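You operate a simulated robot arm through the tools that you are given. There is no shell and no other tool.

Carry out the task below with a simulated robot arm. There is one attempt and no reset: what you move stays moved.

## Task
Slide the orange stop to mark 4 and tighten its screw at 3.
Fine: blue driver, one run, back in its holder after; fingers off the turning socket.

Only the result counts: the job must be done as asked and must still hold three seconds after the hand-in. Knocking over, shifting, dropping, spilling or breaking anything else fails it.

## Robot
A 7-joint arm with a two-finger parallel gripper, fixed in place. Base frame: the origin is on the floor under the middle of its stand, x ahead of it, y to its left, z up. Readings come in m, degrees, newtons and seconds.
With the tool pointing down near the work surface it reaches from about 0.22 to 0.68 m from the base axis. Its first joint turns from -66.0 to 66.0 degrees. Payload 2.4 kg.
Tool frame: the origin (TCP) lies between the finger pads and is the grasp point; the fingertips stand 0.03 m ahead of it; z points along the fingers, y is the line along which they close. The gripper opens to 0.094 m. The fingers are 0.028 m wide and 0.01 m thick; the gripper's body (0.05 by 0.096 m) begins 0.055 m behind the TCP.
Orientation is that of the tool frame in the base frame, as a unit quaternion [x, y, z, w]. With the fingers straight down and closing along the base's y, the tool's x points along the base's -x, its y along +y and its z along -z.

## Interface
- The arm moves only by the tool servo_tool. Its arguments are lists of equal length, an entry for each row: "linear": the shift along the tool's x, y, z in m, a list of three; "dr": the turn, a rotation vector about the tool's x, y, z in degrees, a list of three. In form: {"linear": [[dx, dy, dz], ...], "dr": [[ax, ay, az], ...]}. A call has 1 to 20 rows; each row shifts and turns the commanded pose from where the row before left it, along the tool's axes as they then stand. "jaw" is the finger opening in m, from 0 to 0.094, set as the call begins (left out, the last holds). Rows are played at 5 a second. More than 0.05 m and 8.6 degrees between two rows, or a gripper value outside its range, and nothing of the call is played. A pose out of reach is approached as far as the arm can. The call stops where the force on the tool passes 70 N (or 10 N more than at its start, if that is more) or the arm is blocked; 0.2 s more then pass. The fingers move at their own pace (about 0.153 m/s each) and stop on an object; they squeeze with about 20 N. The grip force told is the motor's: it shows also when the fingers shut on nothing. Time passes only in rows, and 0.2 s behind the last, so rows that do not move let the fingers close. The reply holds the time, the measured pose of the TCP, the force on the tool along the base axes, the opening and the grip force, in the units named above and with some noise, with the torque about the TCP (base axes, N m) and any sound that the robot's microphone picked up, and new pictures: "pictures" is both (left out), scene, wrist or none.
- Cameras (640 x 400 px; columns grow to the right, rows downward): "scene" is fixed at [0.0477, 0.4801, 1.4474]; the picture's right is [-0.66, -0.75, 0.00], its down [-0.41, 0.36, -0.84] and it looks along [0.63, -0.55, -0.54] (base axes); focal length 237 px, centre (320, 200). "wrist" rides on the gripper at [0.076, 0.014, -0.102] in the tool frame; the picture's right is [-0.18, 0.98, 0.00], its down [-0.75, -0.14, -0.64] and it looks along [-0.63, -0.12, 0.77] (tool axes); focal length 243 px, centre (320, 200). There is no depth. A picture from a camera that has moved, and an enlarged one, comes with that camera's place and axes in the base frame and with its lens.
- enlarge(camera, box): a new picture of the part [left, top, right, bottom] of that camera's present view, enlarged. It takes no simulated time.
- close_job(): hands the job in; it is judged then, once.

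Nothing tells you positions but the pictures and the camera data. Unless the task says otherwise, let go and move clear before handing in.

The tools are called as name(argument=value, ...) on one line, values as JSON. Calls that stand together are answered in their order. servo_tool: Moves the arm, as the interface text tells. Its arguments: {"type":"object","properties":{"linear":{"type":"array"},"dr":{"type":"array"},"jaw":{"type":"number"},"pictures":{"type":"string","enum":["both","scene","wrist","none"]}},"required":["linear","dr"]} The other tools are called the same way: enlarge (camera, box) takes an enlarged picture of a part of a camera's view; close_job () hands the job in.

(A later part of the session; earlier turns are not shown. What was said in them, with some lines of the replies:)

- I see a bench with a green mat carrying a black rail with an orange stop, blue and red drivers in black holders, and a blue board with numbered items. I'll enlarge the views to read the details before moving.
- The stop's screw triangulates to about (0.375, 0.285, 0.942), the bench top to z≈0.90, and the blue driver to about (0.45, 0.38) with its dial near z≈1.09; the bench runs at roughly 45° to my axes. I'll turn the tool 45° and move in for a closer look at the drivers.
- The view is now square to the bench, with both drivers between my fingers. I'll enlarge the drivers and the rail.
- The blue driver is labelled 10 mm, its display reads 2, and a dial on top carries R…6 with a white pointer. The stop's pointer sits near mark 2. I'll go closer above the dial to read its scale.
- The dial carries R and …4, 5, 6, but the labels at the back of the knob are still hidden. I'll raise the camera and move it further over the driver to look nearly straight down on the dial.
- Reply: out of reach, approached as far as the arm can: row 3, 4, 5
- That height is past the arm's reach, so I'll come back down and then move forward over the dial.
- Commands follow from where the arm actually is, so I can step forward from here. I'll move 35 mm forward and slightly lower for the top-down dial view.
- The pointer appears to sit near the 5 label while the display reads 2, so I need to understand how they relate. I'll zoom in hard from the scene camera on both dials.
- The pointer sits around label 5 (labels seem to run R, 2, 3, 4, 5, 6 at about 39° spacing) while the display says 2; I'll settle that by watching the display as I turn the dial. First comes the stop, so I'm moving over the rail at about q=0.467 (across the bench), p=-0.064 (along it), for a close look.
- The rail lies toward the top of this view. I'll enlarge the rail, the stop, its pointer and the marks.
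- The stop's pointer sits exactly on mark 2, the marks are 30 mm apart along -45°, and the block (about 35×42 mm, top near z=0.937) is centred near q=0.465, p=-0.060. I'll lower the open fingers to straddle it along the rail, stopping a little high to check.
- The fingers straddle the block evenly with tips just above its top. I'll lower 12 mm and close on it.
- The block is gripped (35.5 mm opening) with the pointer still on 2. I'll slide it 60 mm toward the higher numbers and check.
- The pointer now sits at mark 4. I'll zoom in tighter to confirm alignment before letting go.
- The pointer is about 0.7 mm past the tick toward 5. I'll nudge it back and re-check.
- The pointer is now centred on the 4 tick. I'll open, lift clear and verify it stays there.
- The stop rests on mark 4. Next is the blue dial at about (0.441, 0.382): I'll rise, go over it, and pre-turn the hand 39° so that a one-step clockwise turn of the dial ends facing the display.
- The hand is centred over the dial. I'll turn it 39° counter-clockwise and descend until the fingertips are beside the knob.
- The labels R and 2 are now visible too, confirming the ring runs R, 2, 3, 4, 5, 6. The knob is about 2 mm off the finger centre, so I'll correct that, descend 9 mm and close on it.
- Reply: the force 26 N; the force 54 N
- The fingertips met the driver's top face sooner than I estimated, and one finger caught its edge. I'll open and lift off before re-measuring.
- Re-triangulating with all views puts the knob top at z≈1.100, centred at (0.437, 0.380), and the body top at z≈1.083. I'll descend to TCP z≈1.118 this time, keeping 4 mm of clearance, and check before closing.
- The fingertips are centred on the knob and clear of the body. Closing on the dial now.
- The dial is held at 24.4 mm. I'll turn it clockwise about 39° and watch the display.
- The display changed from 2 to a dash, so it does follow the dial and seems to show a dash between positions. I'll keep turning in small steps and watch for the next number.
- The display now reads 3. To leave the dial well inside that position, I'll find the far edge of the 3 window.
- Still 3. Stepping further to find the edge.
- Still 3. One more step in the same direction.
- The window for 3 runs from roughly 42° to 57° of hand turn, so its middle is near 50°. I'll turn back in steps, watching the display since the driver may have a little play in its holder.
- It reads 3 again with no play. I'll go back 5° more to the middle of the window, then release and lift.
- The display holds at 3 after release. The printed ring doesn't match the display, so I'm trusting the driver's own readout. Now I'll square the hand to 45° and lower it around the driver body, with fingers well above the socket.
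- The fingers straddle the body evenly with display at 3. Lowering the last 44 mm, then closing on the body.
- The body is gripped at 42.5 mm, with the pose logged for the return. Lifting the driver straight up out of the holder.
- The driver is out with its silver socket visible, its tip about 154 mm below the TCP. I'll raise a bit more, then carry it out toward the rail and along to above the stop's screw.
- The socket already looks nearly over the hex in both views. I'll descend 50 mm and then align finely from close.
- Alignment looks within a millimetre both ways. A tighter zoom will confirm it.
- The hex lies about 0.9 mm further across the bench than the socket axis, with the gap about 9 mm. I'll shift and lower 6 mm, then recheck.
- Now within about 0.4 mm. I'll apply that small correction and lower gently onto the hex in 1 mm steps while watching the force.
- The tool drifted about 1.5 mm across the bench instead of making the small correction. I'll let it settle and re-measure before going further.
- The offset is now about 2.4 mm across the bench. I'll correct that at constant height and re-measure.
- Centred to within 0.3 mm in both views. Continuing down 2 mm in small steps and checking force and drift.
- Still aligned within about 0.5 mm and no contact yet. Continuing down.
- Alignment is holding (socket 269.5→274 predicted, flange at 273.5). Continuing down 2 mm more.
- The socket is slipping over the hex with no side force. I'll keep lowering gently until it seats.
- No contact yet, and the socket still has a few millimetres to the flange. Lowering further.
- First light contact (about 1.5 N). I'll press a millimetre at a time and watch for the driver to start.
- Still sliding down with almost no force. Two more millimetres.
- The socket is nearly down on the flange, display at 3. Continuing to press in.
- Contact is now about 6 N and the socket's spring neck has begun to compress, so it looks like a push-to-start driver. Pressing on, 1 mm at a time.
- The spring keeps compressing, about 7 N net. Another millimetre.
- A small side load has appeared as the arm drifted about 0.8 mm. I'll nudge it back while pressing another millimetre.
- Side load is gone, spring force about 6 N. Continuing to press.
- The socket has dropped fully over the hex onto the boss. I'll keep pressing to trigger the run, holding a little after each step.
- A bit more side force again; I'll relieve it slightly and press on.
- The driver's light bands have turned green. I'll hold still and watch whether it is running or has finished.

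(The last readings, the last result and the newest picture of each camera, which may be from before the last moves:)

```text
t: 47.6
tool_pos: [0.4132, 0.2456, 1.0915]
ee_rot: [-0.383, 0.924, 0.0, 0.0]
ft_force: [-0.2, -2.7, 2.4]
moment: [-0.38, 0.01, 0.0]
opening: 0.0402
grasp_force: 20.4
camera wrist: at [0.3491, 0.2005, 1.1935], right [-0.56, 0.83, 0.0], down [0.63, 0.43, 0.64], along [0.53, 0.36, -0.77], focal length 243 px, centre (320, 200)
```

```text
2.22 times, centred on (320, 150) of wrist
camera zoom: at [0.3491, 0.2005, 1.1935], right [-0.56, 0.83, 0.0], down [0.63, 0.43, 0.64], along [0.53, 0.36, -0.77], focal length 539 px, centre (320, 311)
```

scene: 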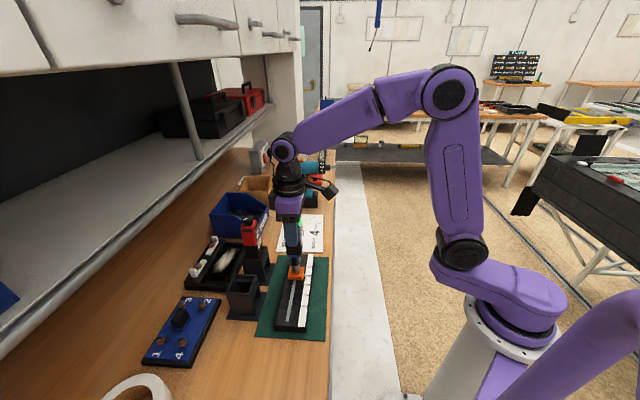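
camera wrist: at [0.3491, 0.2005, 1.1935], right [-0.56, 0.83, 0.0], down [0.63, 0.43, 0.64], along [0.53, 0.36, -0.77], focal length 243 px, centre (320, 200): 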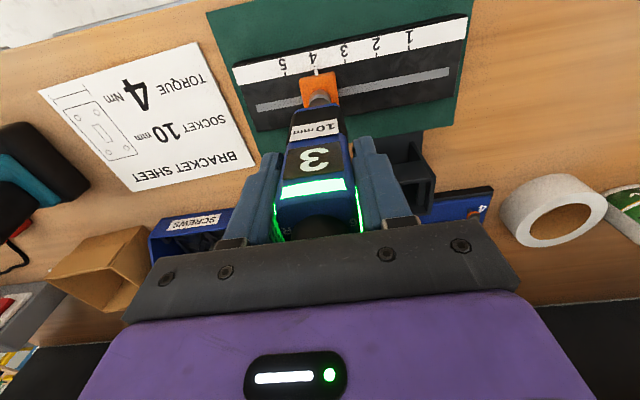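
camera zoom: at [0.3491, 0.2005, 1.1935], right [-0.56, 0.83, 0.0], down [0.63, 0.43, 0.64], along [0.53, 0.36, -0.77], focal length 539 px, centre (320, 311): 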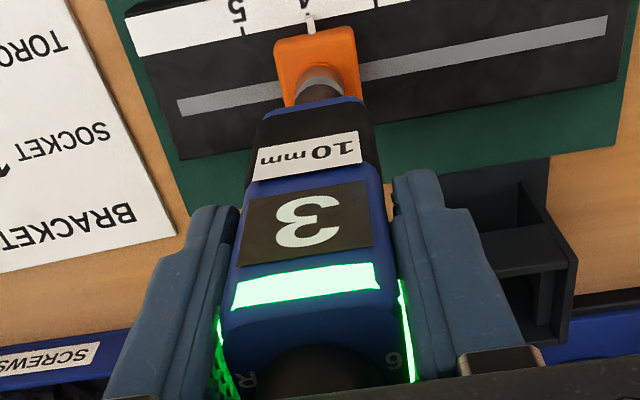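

It stays green with the force steady. I'll compare two close-ups of the socket a moment apart to see whether it's still turning.

enlarge(camera="scene", box=[287, 252, 311, 280])

servo_tool(linear=[[0, 0, 0]], dr=[[0, 0, 0]], pictures="none")

enlarge(camera="scene", box=[287, 252, 311, 280])

enlarge(camera="wrist", box=[280, 110, 360, 220])

```text
14.29 times, centred on (299, 266) of scene
camera zoom: at [0.0476, 0.48, 1.4475], right [-0.66, -0.75, 0.0], down [-0.41, 0.36, -0.84], along [0.63, -0.55, -0.54], focal length 3384 px, centre (620, -743)
```

zoom: 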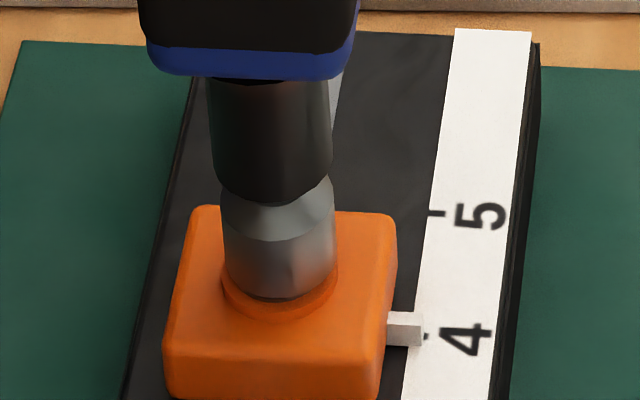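

```text
t: 48.0
tool_pos: [0.4132, 0.2437, 1.0905]
ee_rot: [-0.384, 0.924, 0.0, 0.0]
ft_force: [0.2, -2.1, 2.3]
moment: [-0.22, 0.04, 0.02]
opening: 0.0406
grasp_force: 20.1
```

```text
14.29 times, centred on (299, 266) of scene
camera zoom: at [0.0476, 0.4801, 1.4475], right [-0.66, -0.75, 0.0], down [-0.41, 0.36, -0.84], along [0.63, -0.55, -0.54], focal length 3384 px, centre (620, -743)
```

zoom: 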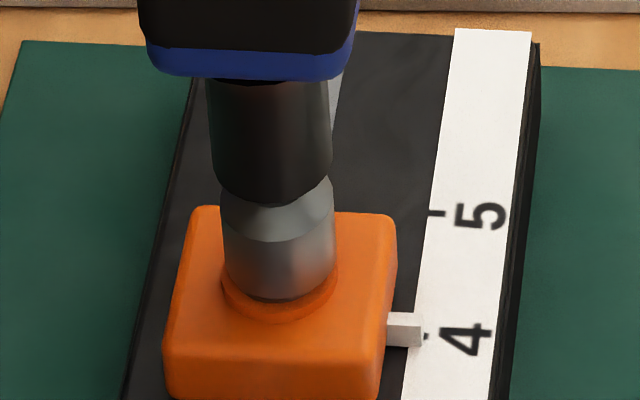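

```text
3.64 times, centred on (320, 165) of wrist
camera zoom: at [0.349, 0.2007, 1.1935], right [-0.56, 0.83, 0.0], down [0.63, 0.43, 0.64], along [0.53, 0.36, -0.77], focal length 882 px, centre (320, 327)
```

zoom: 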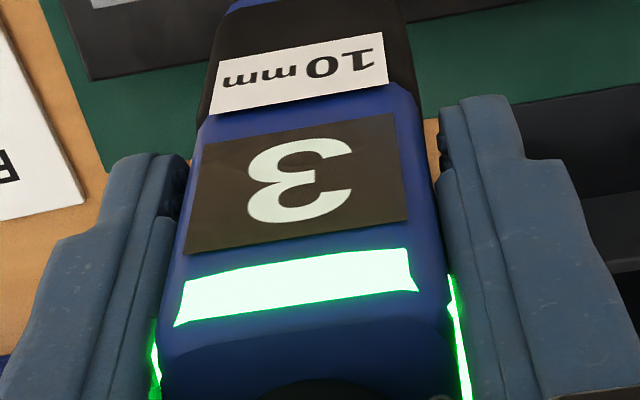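

The shading on the socket differs slightly between the frames, so it may be rotating. I'll keep holding for another second and look again.

servo_tool(linear=[[0, 0, 0], [0, 0, 0], [0, 0, 0], [0, 0, 0], [0, 0, 0]], dr=[[0, 0, 0], [0, 0, 0], [0, 0, 0], [0, 0, 0], [0, 0, 0]], pictures="none")

enlarge(camera="scene", box=[287, 252, 311, 280])

enlarge(camera="wrist", box=[250, 60, 390, 240])

```text
t: 49.2
tool_pos: [0.4124, 0.2455, 1.0913]
ee_rot: [-0.383, 0.924, 0.0, 0.0]
ft_force: [-0.5, 0.3, 2.7]
moment: [0.06, 0.07, -0.02]
opening: 0.0404
grasp_force: 20.2
```

```text
14.29 times, centred on (299, 266) of scene
camera zoom: at [0.0476, 0.4801, 1.4474], right [-0.66, -0.75, 0.0], down [-0.41, 0.36, -0.84], along [0.63, -0.55, -0.54], focal length 3384 px, centre (620, -743)
```

zoom: 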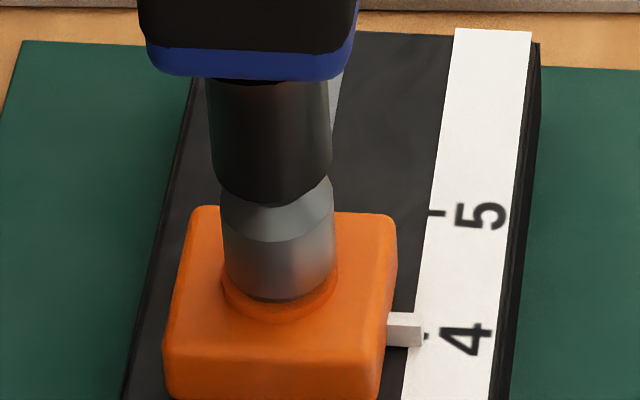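

```text
2.22 times, centred on (320, 150) of wrist
camera zoom: at [0.349, 0.2007, 1.1935], right [-0.56, 0.83, 0.0], down [0.63, 0.43, 0.64], along [0.53, 0.36, -0.77], focal length 539 px, centre (320, 311)
```

zoom: 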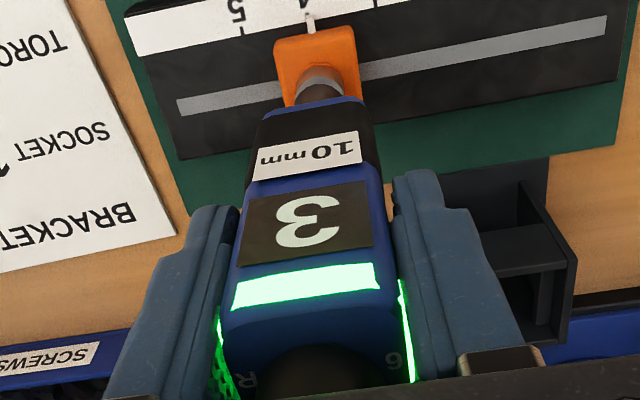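

Socket frames now look identical, suggesting it has stopped. I'll take a couple more spaced samples at high zoom to be certain before lifting.

servo_tool(linear=[[0, 0, 0]], dr=[[0, 0, 0]], pictures="none")

enlarge(camera="scene", box=[293, 260, 305, 274])

servo_tool(linear=[[0, 0, 0], [0, 0, 0]], dr=[[0, 0, 0], [0, 0, 0]], pictures="none")

enlarge(camera="scene", box=[293, 260, 305, 274])

enlarge(camera="scene", box=[270, 200, 320, 260])

```text
t: 49.6
tool_pos: [0.4126, 0.2437, 1.0914]
ee_rot: [-0.383, 0.924, 0.0, 0.0]
ft_force: [-1.0, 0.8, 3.4]
moment: [0.1, 0.03, -0.02]
opening: 0.0402
grasp_force: 19.6
```

```text
16.00 times, centred on (299, 267) of scene
camera zoom: at [0.0476, 0.4801, 1.4474], right [-0.66, -0.75, 0.0], down [-0.41, 0.36, -0.84], along [0.63, -0.55, -0.54], focal length 3790 px, centre (656, -872)
```

zoom: 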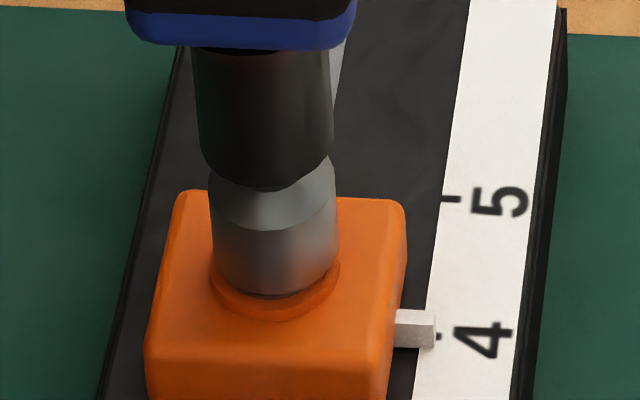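

```text
t: 50.2
tool_pos: [0.4132, 0.2441, 1.0911]
ee_rot: [-0.383, 0.924, 0.0, 0.0]
ft_force: [1.1, 0.0, 1.7]
moment: [0.13, -0.07, 0.0]
opening: 0.0403
grasp_force: 19.9
```

```text
16.00 times, centred on (299, 267) of scene
camera zoom: at [0.0477, 0.4801, 1.4474], right [-0.66, -0.75, 0.0], down [-0.41, 0.36, -0.84], along [0.63, -0.55, -0.54], focal length 3790 px, centre (656, -872)
```

zoom: 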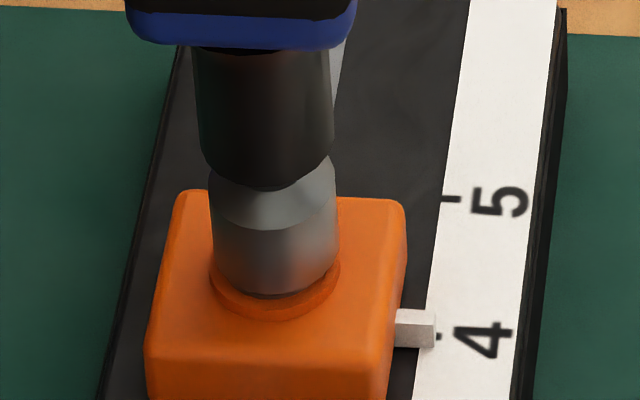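

```text
6.67 times, centred on (295, 230) of scene
camera zoom: at [0.0477, 0.4801, 1.4474], right [-0.66, -0.75, 0.0], down [-0.41, 0.36, -0.84], along [0.63, -0.55, -0.54], focal length 1579 px, centre (487, 0)
```

zoom: 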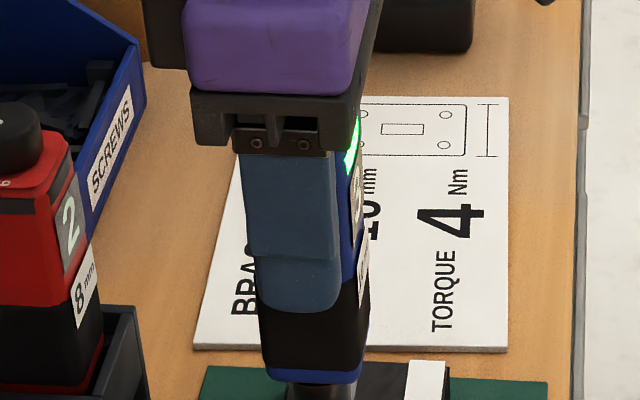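

The socket is stationary with the light steady green, so the single run has finished. I'll lift straight off the screw and inspect.

servo_tool(linear=[[0, 0, -0.003], [0, 0, -0.005], [0, 0, -0.008], [0, 0, -0.015], [0, 0, -0.02], [0, 0, -0.02], [0, 0, -0.015]], dr=[[0, 0, 0], [0, 0, 0], [0, 0, 0], [0, 0, 0], [0, 0, 0], [0, 0, 0], [0, 0, 0]])

enlarge(camera="scene", box=[280, 225, 320, 285])

enlarge(camera="scene", box=[291, 258, 309, 280])

enlarge(camera="wrist", box=[250, 40, 390, 220])

```text
t: 51.8
tool_pos: [0.4134, 0.2451, 1.1759]
ee_rot: [-0.383, 0.924, 0.0, 0.0]
ft_force: [0.1, -0.4, -5.0]
moment: [0.01, 0.03, 0.0]
opening: 0.0406
grasp_force: 19.9
camera wrist: at [0.3488, 0.2019, 1.2789], right [-0.56, 0.83, 0.0], down [0.63, 0.43, 0.64], along [0.53, 0.36, -0.77], focal length 243 px, centre (320, 200)
```

scene: 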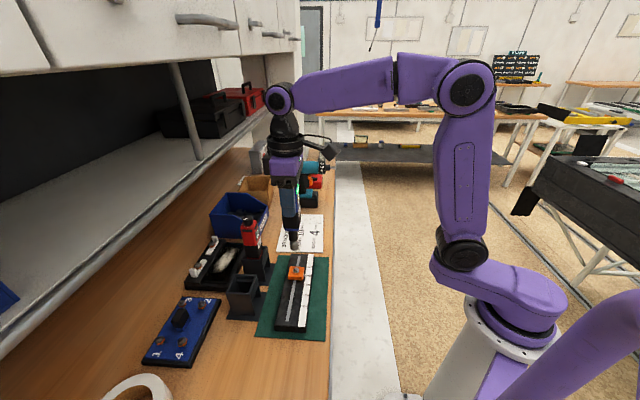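
wrist: 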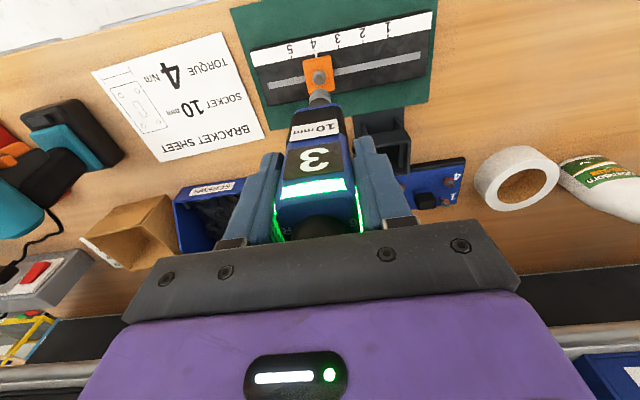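

```text
6.67 times, centred on (300, 255) of scene
camera zoom: at [0.0477, 0.4802, 1.4474], right [-0.66, -0.75, 0.0], down [-0.41, 0.36, -0.84], along [0.63, -0.55, -0.54], focal length 1579 px, centre (453, -167)
```

zoom: 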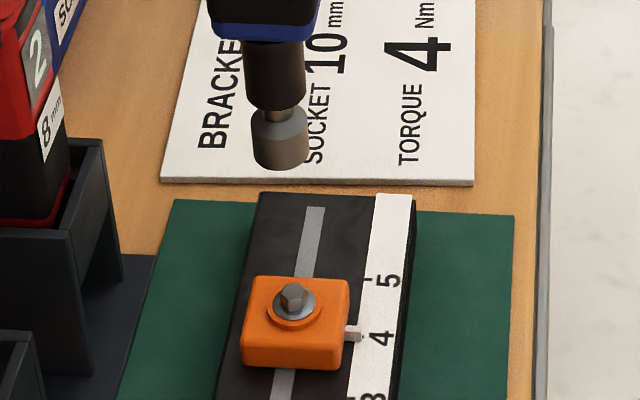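

```text
16.00 times, centred on (300, 269) of scene
camera zoom: at [0.0477, 0.4802, 1.4474], right [-0.66, -0.75, 0.0], down [-0.41, 0.36, -0.84], along [0.63, -0.55, -0.54], focal length 3790 px, centre (640, -904)
```

zoom: 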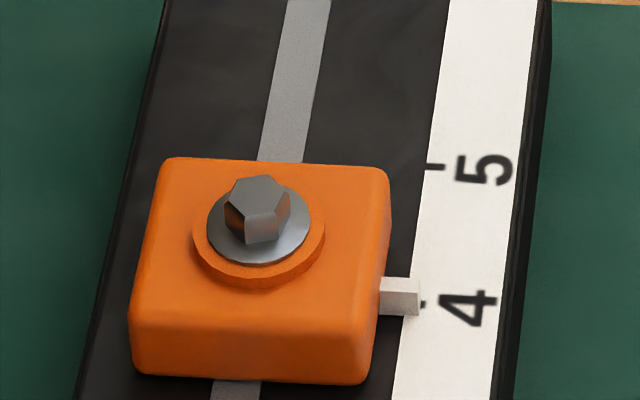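

```text
2.22 times, centred on (320, 130) of wrist
camera zoom: at [0.3488, 0.2019, 1.2789], right [-0.56, 0.83, 0.0], down [0.63, 0.43, 0.64], along [0.53, 0.36, -0.77], focal length 539 px, centre (320, 356)
```

zoom: 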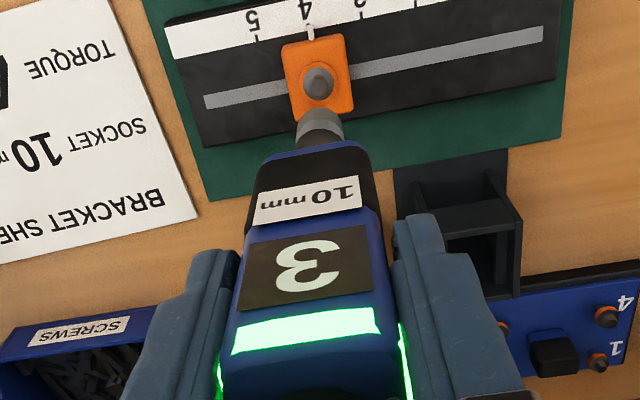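

The flange is now clamped down flush and the driver's light shows green. I'll check closely that the pointer is still on mark 4.

enlarge(camera="wrist", box=[300, 35, 335, 70])

enlarge(camera="scene", box=[295, 262, 315, 282])

```text
11.43 times, centred on (318, 52) of wrist
camera zoom: at [0.3488, 0.2019, 1.2789], right [-0.56, 0.83, 0.0], down [0.63, 0.43, 0.64], along [0.53, 0.36, -0.77], focal length 2773 px, centre (349, 1886)
```

zoom: 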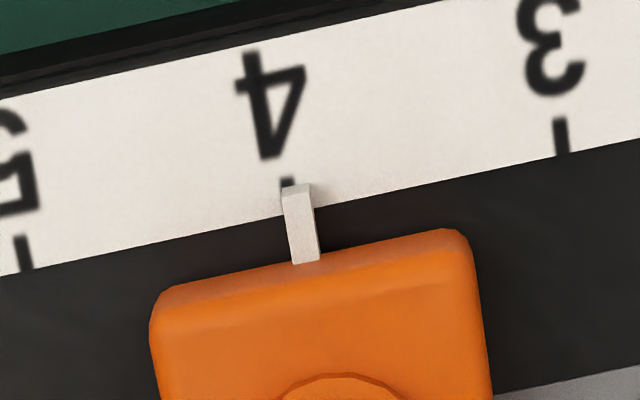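

```text
16.00 times, centred on (305, 272) of scene
camera zoom: at [0.0477, 0.4802, 1.4474], right [-0.66, -0.75, 0.0], down [-0.41, 0.36, -0.84], along [0.63, -0.55, -0.54], focal length 3790 px, centre (560, -952)
```

zoom: 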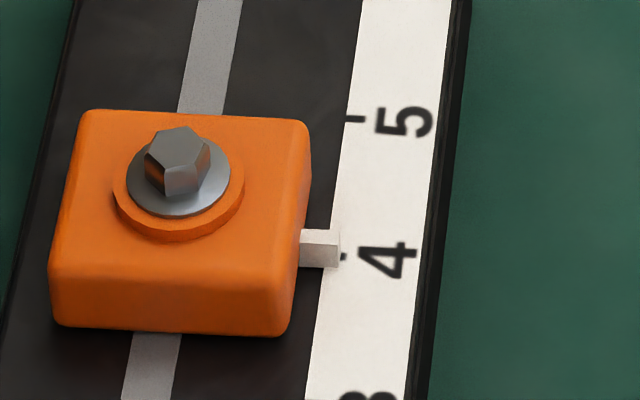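

The pointer is still on the 4 tick (within about 0.8 mm) and the screw is clamped. Now I'll carry the driver back the way it came to hover above its holder.

servo_tool(linear=[[0, 0.0268, -0.004], [0, 0.0268, 0], [0, 0.0267, 0], [-0.0287, 0, 0], [-0.0287, 0, 0], [-0.0287, 0, 0], [-0.0286, 0, 0], [0, 0, 0]], dr=[[0, 0, 0], [0, 0, 0], [0, 0, 0], [0, 0, 0], [0, 0, 0], [0, 0, 0], [0, 0, 0], [0, 0, 0]])

enlarge(camera="wrist", box=[240, 30, 400, 170])

enlarge(camera="scene", box=[205, 230, 275, 330])

```text
t: 53.6
tool_pos: [0.4362, 0.3821, 1.1806]
ee_rot: [-0.383, 0.924, 0.0, 0.0]
ft_force: [0.3, -0.2, -4.9]
moment: [-0.01, -0.01, 0.01]
opening: 0.0403
grasp_force: 20.3
camera wrist: at [0.3729, 0.3389, 1.2846], right [-0.56, 0.83, 0.0], down [0.63, 0.43, 0.64], along [0.53, 0.36, -0.77], focal length 243 px, centre (320, 200)
```

scene: 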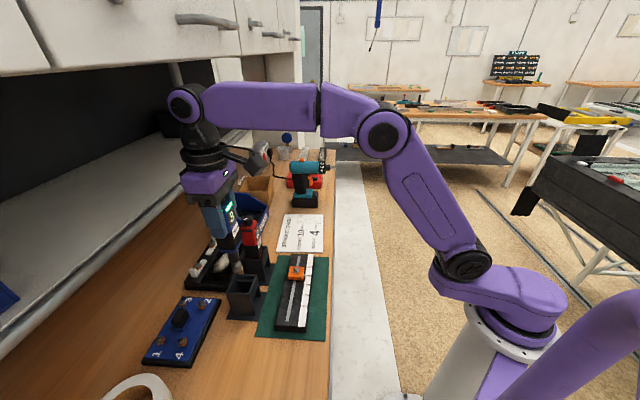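
wrist: 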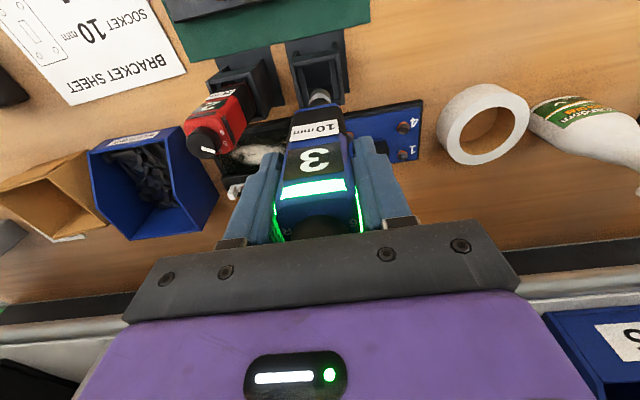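

```text
2.86 times, centred on (320, 100) of wrist
camera zoom: at [0.3729, 0.3389, 1.2846], right [-0.56, 0.83, 0.0], down [0.63, 0.43, 0.64], along [0.53, 0.36, -0.77], focal length 693 px, centre (320, 486)
```

zoom: 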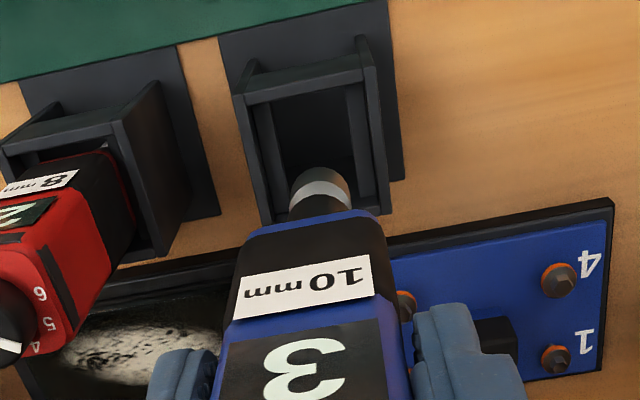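

```text
4.00 times, centred on (240, 280) of scene
camera zoom: at [0.0478, 0.4802, 1.4474], right [-0.66, -0.75, 0.0], down [-0.41, 0.36, -0.84], along [0.63, -0.55, -0.54], focal length 948 px, centre (640, -120)
```

zoom: 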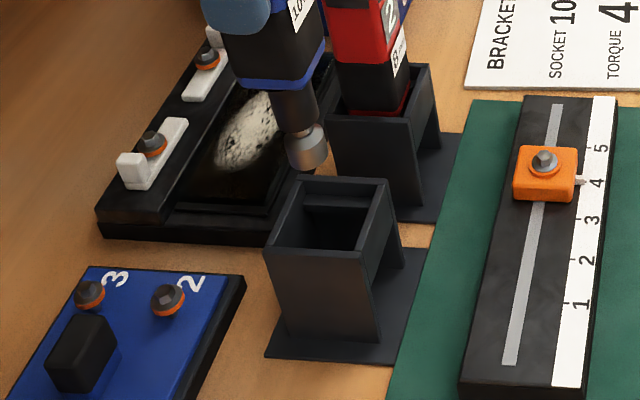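

The socket hovers over the holder's open top, and at the grip the hand's camera sat at (0.3731, 0.3398), which I'll use as the reference. I'll adjust by under a millimetre and lower until the body is just above the rim.

servo_tool(linear=[[-0.0008, 0.0005, 0.015], [0, 0, 0.02], [0, 0, 0.02], [0, 0, 0.02], [0, 0, 0.02], [0, 0, 0.008], [0, 0, 0]], dr=[[0, 0, 0], [0, 0, 0], [0, 0, 0], [0, 0, 0], [0, 0, 0], [0, 0, 0], [0, 0, 0]])

enlarge(camera="wrist", box=[260, 60, 380, 160])

enlarge(camera="scene", box=[215, 260, 265, 325])

```text
t: 55.2
tool_pos: [0.4387, 0.3845, 1.08]
ee_rot: [-0.383, 0.924, 0.0, -0.001]
ft_force: [0.6, -0.3, -4.0]
moment: [-0.05, -0.02, 0.01]
opening: 0.0403
grasp_force: 20.1
camera wrist: at [0.3737, 0.3407, 1.1822], right [-0.56, 0.83, 0.0], down [0.63, 0.43, 0.64], along [0.53, 0.36, -0.77], focal length 243 px, centre (320, 200)
```

scene: 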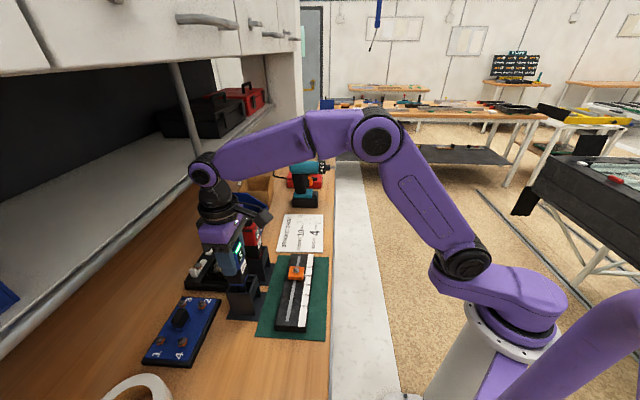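
wrist: 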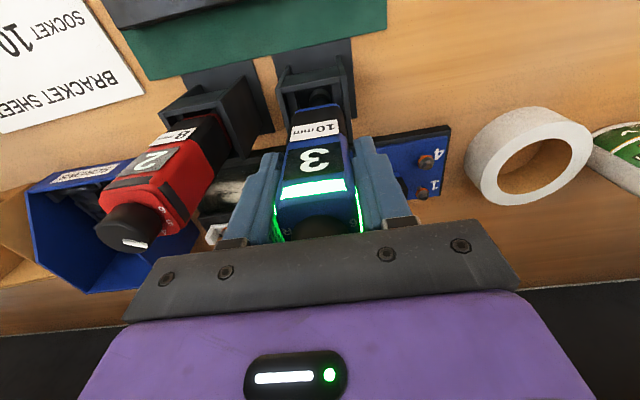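

```text
4.00 times, centred on (320, 110) of wrist
camera zoom: at [0.3737, 0.3407, 1.1822], right [-0.56, 0.83, 0.0], down [0.63, 0.43, 0.64], along [0.53, 0.36, -0.77], focal length 970 px, centre (320, 560)
```

zoom: 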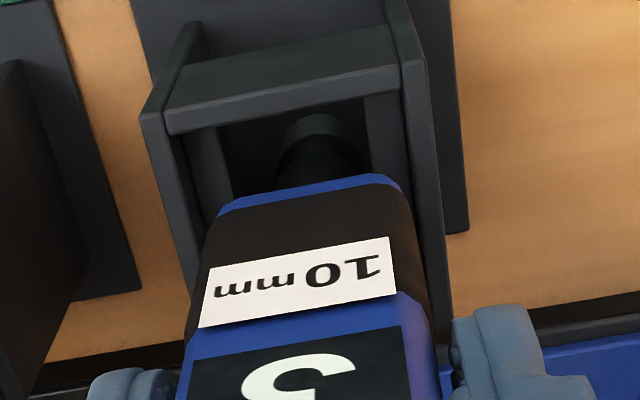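

```text
6.15 times, centred on (240, 292) of scene
camera zoom: at [0.0478, 0.4802, 1.4474], right [-0.66, -0.75, 0.0], down [-0.41, 0.36, -0.84], along [0.63, -0.55, -0.54], focal length 1458 px, centre (812, -369)
```

zoom: 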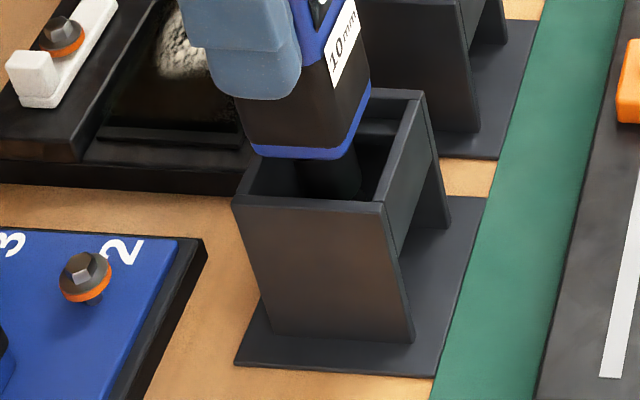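

The driver hangs just above the rim, matching the grip reference to within 1 mm. I'll correct that 1 mm and continue down slowly while watching force.

servo_tool(linear=[[0.001, -0.0002, 0.003], [0, 0, 0.004], [0, 0, 0.003], [0, 0, 0]], dr=[[0, 0, 0], [0, 0, 0], [0, 0, 0], [0, 0, 0]], pictures="none")

enlarge(camera="wrist", box=[260, 60, 380, 160])

enlarge(camera="scene", box=[215, 260, 265, 325])

```text
t: 56.2
tool_pos: [0.4367, 0.3814, 1.0692]
ee_rot: [-0.383, 0.924, 0.0, 0.0]
ft_force: [0.7, -0.9, -4.5]
moment: [-0.02, 0.0, 0.01]
opening: 0.0406
grasp_force: 20.1
```

```text
4.00 times, centred on (320, 110) of wrist
camera zoom: at [0.3736, 0.3385, 1.1706], right [-0.56, 0.83, 0.0], down [0.63, 0.43, 0.64], along [0.53, 0.36, -0.77], focal length 970 px, centre (320, 560)
```

zoom: 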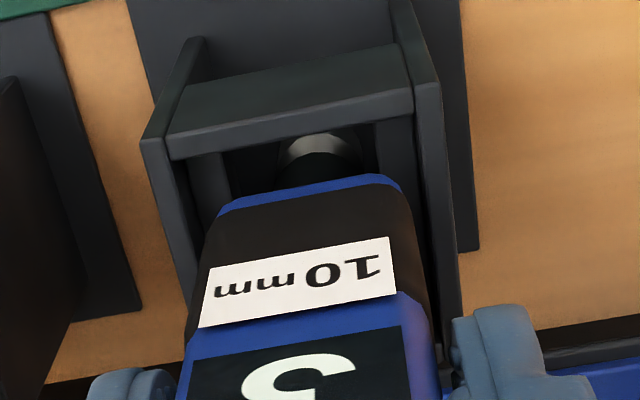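

```text
6.15 times, centred on (240, 292) of scene
camera zoom: at [0.0478, 0.4802, 1.4474], right [-0.66, -0.75, 0.0], down [-0.41, 0.36, -0.84], along [0.63, -0.55, -0.54], focal length 1458 px, centre (812, -369)
```

zoom: 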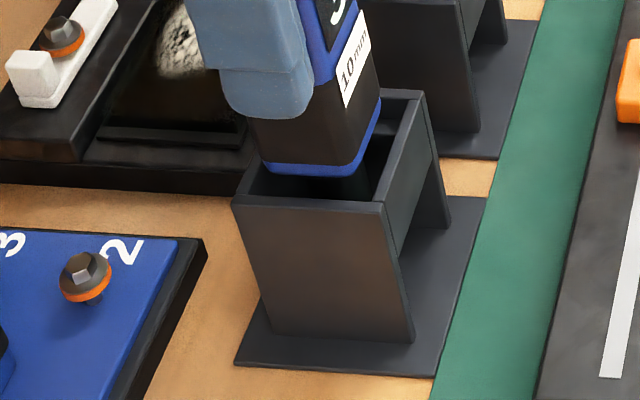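

The arm drifted about 1.3 mm sideways. I'll correct toward the reference and continue down a few millimetres.

servo_tool(linear=[[-0.0006, 0.0013, 0], [0, 0, 0.003], [0, 0, 0]], dr=[[0, 0, 0], [0, 0, 0], [0, 0, 0]], pictures="none")

enlarge(camera="wrist", box=[260, 60, 380, 160])

enlarge(camera="scene", box=[220, 265, 255, 305])

```text
t: 57.0
tool_pos: [0.4371, 0.3845, 1.0646]
ee_rot: [-0.382, 0.924, 0.001, 0.0]
ft_force: [0.4, 0.0, -3.6]
moment: [0.0, 0.02, 0.01]
opening: 0.0405
grasp_force: 20.4
```

```text
4.00 times, centred on (320, 110) of wrist
camera zoom: at [0.3732, 0.3399, 1.1673], right [-0.56, 0.83, 0.0], down [0.63, 0.43, 0.64], along [0.53, 0.36, -0.77], focal length 970 px, centre (320, 560)
```

zoom: 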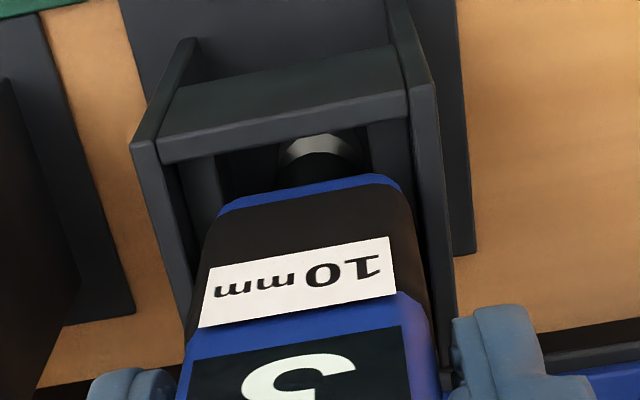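

```text
10.00 times, centred on (238, 285) of scene
camera zoom: at [0.0478, 0.4802, 1.4474], right [-0.66, -0.75, 0.0], down [-0.41, 0.36, -0.84], along [0.63, -0.55, -0.54], focal length 2369 px, centre (1145, -650)
```

zoom: 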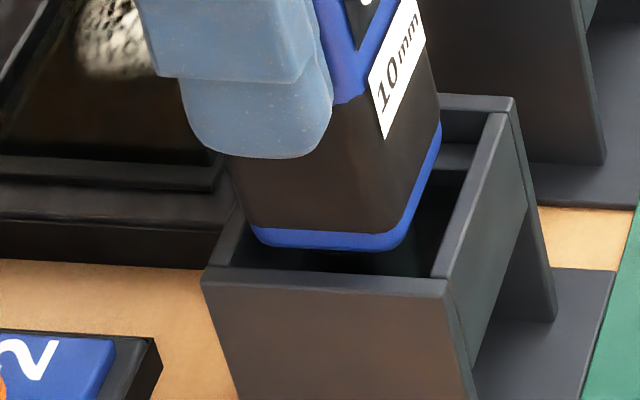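

Right on the reference now, with the body entering the holder cleanly. Continuing down in small steps.

servo_tool(linear=[[0, 0, 0.002], [0, 0, 0.002], [0, 0, 0]], dr=[[0, 0, 0], [0, 0, 0], [0, 0, 0]], pictures="none")

enlarge(camera="wrist", box=[260, 60, 380, 160])

enlarge(camera="scene", box=[220, 265, 255, 305])

```text
t: 57.8
tool_pos: [0.4364, 0.3841, 1.0608]
ee_rot: [-0.383, 0.924, 0.001, 0.0]
ft_force: [0.0, -0.1, -4.5]
moment: [-0.01, 0.03, 0.03]
opening: 0.0403
grasp_force: 19.7
```

```text
4.00 times, centred on (320, 110) of wrist
camera zoom: at [0.373, 0.3395, 1.1631], right [-0.56, 0.83, 0.0], down [0.63, 0.43, 0.64], along [0.53, 0.36, -0.77], focal length 970 px, centre (320, 560)
```

zoom: 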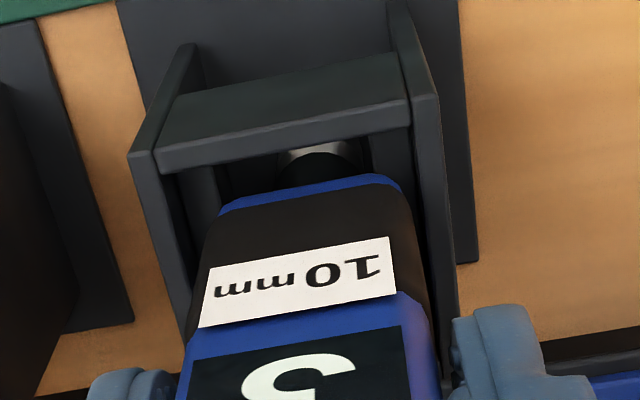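

```text
10.00 times, centred on (238, 285) of scene
camera zoom: at [0.0478, 0.4802, 1.4474], right [-0.66, -0.75, 0.0], down [-0.41, 0.36, -0.84], along [0.63, -0.55, -0.54], focal length 2369 px, centre (1145, -650)
```

zoom: 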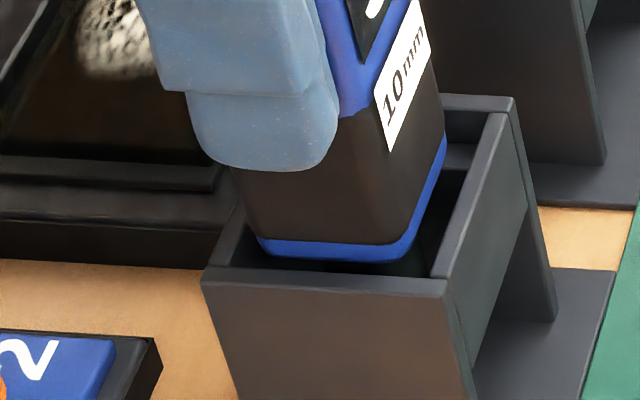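

Clean, no contact. Lowering the remaining 8 mm.

servo_tool(linear=[[-0.0003, 0, 0.002], [0, 0, 0.002], [0, 0, 0]], dr=[[0, 0, 0], [0, 0, 0], [0, 0, 0]], pictures="none")

servo_tool(linear=[[0, 0, 0.0015], [0, 0, 0.0015], [0, 0, 0]], dr=[[0, 0, 0], [0, 0, 0], [0, 0, 0]], pictures="none")

enlarge(camera="wrist", box=[260, 60, 380, 160])

enlarge(camera="scene", box=[215, 255, 265, 325])

```text
t: 58.6
tool_pos: [0.4368, 0.3841, 1.0563]
ee_rot: [-0.382, 0.924, 0.0, 0.0]
ft_force: [0.2, -0.3, -4.2]
moment: [0.01, -0.01, 0.01]
opening: 0.0405
grasp_force: 20.1
```

```text
t: 59.4
tool_pos: [0.4378, 0.383, 1.0546]
ee_rot: [-0.383, 0.924, 0.0, 0.0]
ft_force: [-0.8, 0.2, -3.5]
moment: [-0.03, 0.0, 0.01]
opening: 0.0404
grasp_force: 20.3
```

```text
4.00 times, centred on (320, 110) of wrist
camera zoom: at [0.3732, 0.3401, 1.1563], right [-0.56, 0.83, 0.0], down [0.63, 0.43, 0.64], along [0.53, 0.36, -0.77], focal length 970 px, centre (320, 560)
```

zoom: 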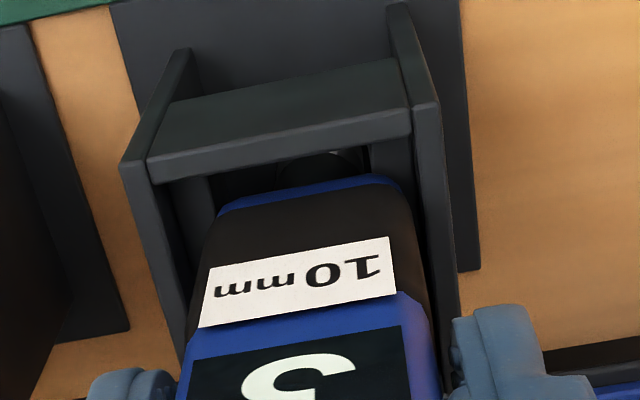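

```text
5.71 times, centred on (240, 290) of scene
camera zoom: at [0.0478, 0.4802, 1.4474], right [-0.66, -0.75, 0.0], down [-0.41, 0.36, -0.84], along [0.63, -0.55, -0.54], focal length 1354 px, centre (777, -314)
```

zoom: 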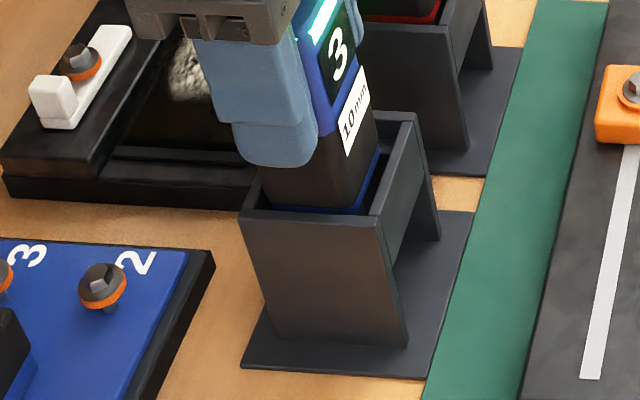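

Within 0.6 mm of the original resting height. Lowering in half-millimetres until the holder takes the weight.

servo_tool(linear=[[0, 0, 0.0007], [0, 0, 0.0005], [0, 0, 0]], dr=[[0, 0, 0], [0, 0, 0], [0, 0, 0]], pictures="none")

enlarge(camera="wrist", box=[260, 60, 380, 160])

```text
t: 60.2
tool_pos: [0.4368, 0.3839, 1.0538]
ee_rot: [-0.383, 0.924, 0.0, 0.001]
ft_force: [-5.2, -4.1, 9.2]
moment: [-0.11, 0.19, 0.01]
opening: 0.0402
grasp_force: 19.9
```

```text
4.00 times, centred on (320, 110) of wrist
camera zoom: at [0.3731, 0.3399, 1.156], right [-0.56, 0.83, 0.0], down [0.63, 0.43, 0.64], along [0.53, 0.36, -0.77], focal length 970 px, centre (320, 560)
```

zoom: 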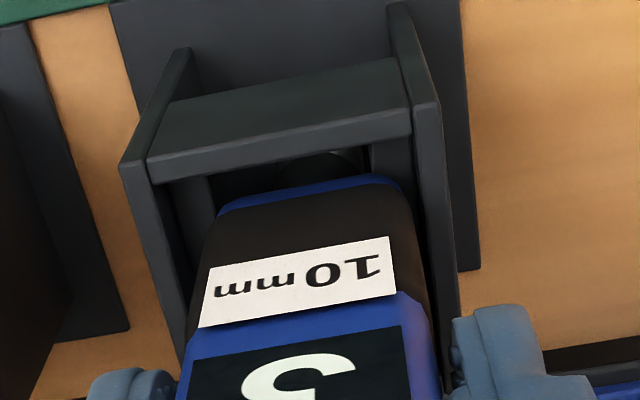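

The driver is seated at its original height and the holder carries its weight. Opening the fingers.

servo_tool(linear=[[0, 0, 0], [0, 0, 0], [0, 0, 0]], dr=[[0, 0, 0], [0, 0, 0], [0, 0, 0]], jaw=0.066)

enlarge(camera="wrist", box=[230, 60, 410, 220])

enlarge(camera="scene", box=[205, 225, 275, 325])

```text
t: 61.0
tool_pos: [0.4374, 0.3837, 1.0526]
ee_rot: [-0.382, 0.924, 0.0, 0.0]
ft_force: [-0.4, -0.2, 0.4]
moment: [-0.03, 0.01, 0.01]
opening: 0.0661
grasp_force: 0.0
camera wrist: at [0.3735, 0.3401, 1.1551], right [-0.56, 0.83, 0.0], down [0.63, 0.43, 0.64], along [0.53, 0.36, -0.77], focal length 243 px, centre (320, 200)
```

scene: 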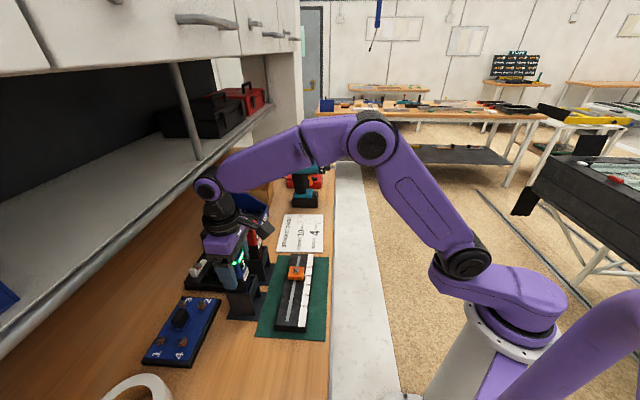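
wrist: 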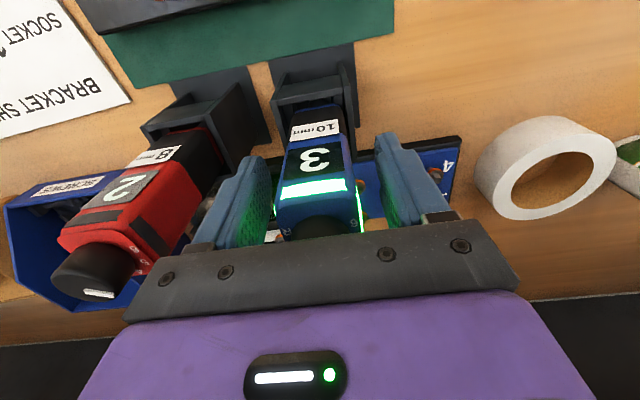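

```text
2.50 times, centred on (320, 140) of wrist
camera zoom: at [0.3735, 0.3401, 1.1551], right [-0.56, 0.83, 0.0], down [0.63, 0.43, 0.64], along [0.53, 0.36, -0.77], focal length 606 px, centre (320, 350)
```

zoom: 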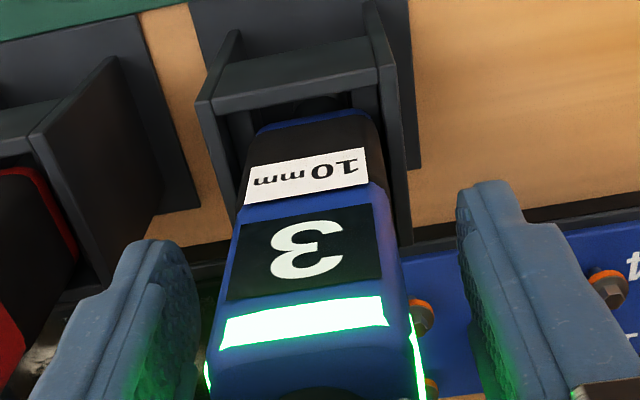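

```text
4.00 times, centred on (240, 275) of scene
camera zoom: at [0.0477, 0.4801, 1.4474], right [-0.66, -0.75, 0.0], down [-0.41, 0.36, -0.84], along [0.63, -0.55, -0.54], focal length 948 px, centre (640, -100)
```

zoom: 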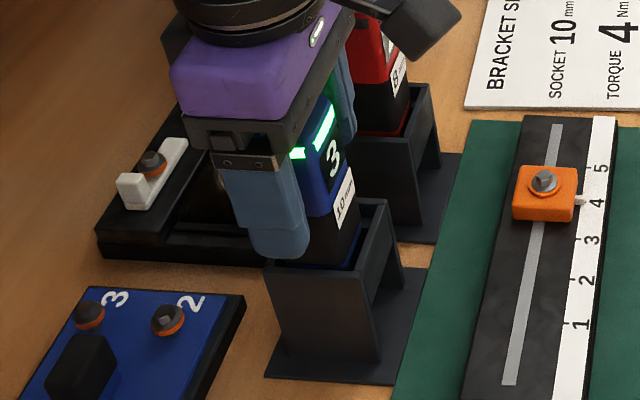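

The driver stands in its holder on its own, light green and display at 3. I'll raise the hand straight up and clear of it.

servo_tool(linear=[[0, 0, -0.01], [0, 0, -0.02], [0, 0, -0.03], [0, 0, -0.03], [0, 0, -0.03], [0.03, 0, 0], [0.03, 0, 0], [0.04, 0, 0], [0.04, 0, 0]], dr=[[0, 0, 0], [0, 0, 0], [0, 0, 0], [0, 0, 0], [0, 0, 0], [0, 0, 0], [0, 0, 0], [0, 0, 0], [0, 0, 0]])

enlarge(camera="scene", box=[205, 225, 275, 325])

enlarge(camera="scene", box=[275, 245, 325, 305])

enlarge(camera="wrist", box=[180, 20, 460, 220])

```text
t: 63.0
tool_pos: [0.3351, 0.2833, 1.172]
ee_rot: [-0.382, 0.924, -0.001, 0.0]
ft_force: [0.5, -0.3, 0.3]
moment: [0.03, 0.0, -0.02]
opening: 0.0658
grasp_force: 0.1
camera wrist: at [0.2721, 0.2407, 1.275], right [-0.56, 0.83, 0.0], down [0.63, 0.43, 0.64], along [0.53, 0.36, -0.77], focal length 243 px, centre (320, 200)
```

scene: 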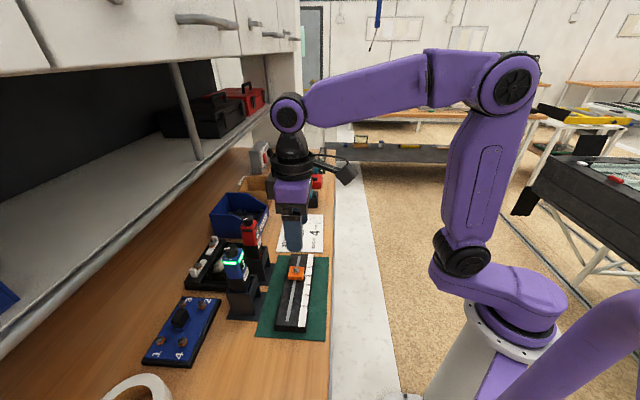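
wrist: 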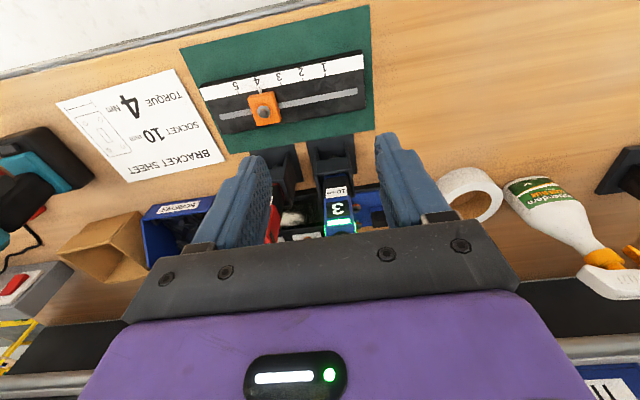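

```text
4.00 times, centred on (240, 275) of scene
camera zoom: at [0.0477, 0.4801, 1.4474], right [-0.66, -0.75, 0.0], down [-0.41, 0.36, -0.84], along [0.63, -0.55, -0.54], focal length 948 px, centre (640, -100)
```

zoom: 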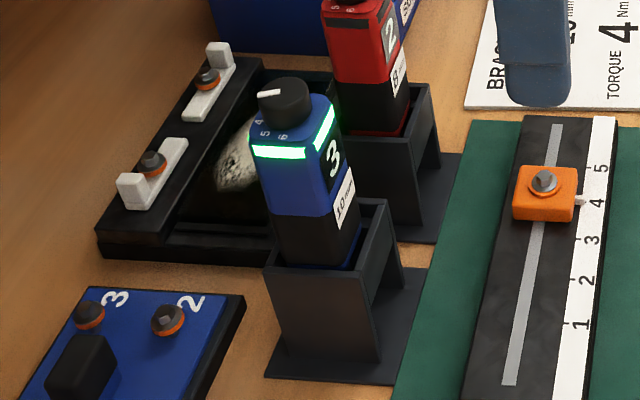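

```text
6.67 times, centred on (300, 275) of scene
camera zoom: at [0.0477, 0.4801, 1.4474], right [-0.66, -0.75, 0.0], down [-0.41, 0.36, -0.84], along [0.63, -0.55, -0.54], focal length 1579 px, centre (453, -300)
```

zoom: 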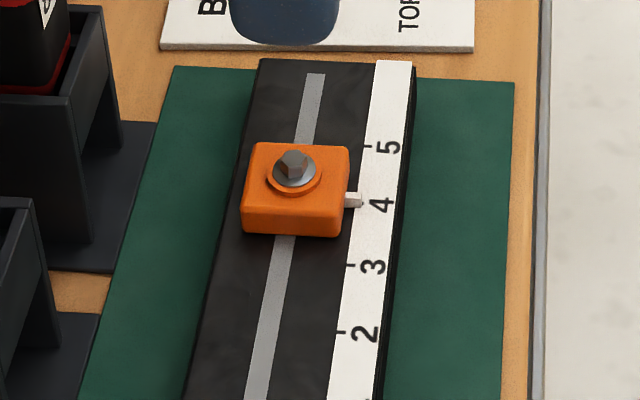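

```text
2.00 times, centred on (320, 120) of wrist
camera zoom: at [0.2721, 0.2407, 1.275], right [-0.56, 0.83, 0.0], down [0.63, 0.43, 0.64], along [0.53, 0.36, -0.77], focal length 485 px, centre (320, 360)
```

zoom: 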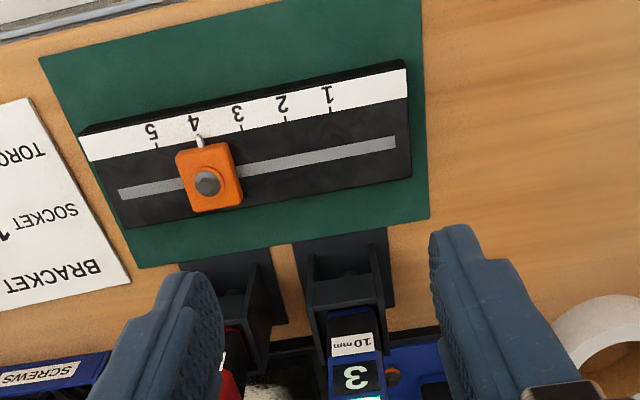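

The stop is clamped at mark 4, the blue driver (display at 3, light green) is back upright in its holder, nothing else has moved, and the hand is clear. I'm handing the job in.

close_job()

```text
The job is handed in.
```

I slid the orange stop to mark 4, tightened its screw with the blue driver set to 3, and put the driver back in its holder. I handed the job in and have not seen the verdict.

- **Stop:** I lined the pointer up with the 4 tick before tightening. Afterwards it sat about 0.8 mm toward 3, still over the tick. I left it there because correcting it would have needed a second run.
- **Torque setting:** The numbers printed around the dial didn't match the driver's display. With the display at 3, the dial pointer was near the printed 4. I went by the display.
- **Tightening:** I pressed the driver onto the screw once. Its light turned green, the socket stopped turning, and the screw's flange is now clamped flush. The microphone reported no sound during the run.
- **Driver and fingers:** I held the driver by its body, with the fingers well above the socket. It is upright in its holder.
- **Dial slip:** On my first try at the dial, the fingertips pressed on top of the driver and caught its edge. The driver stayed in its holder and the dial setting didn't change.

I saw nothing else moved or knocked over, and the arm was clear when I handed in.
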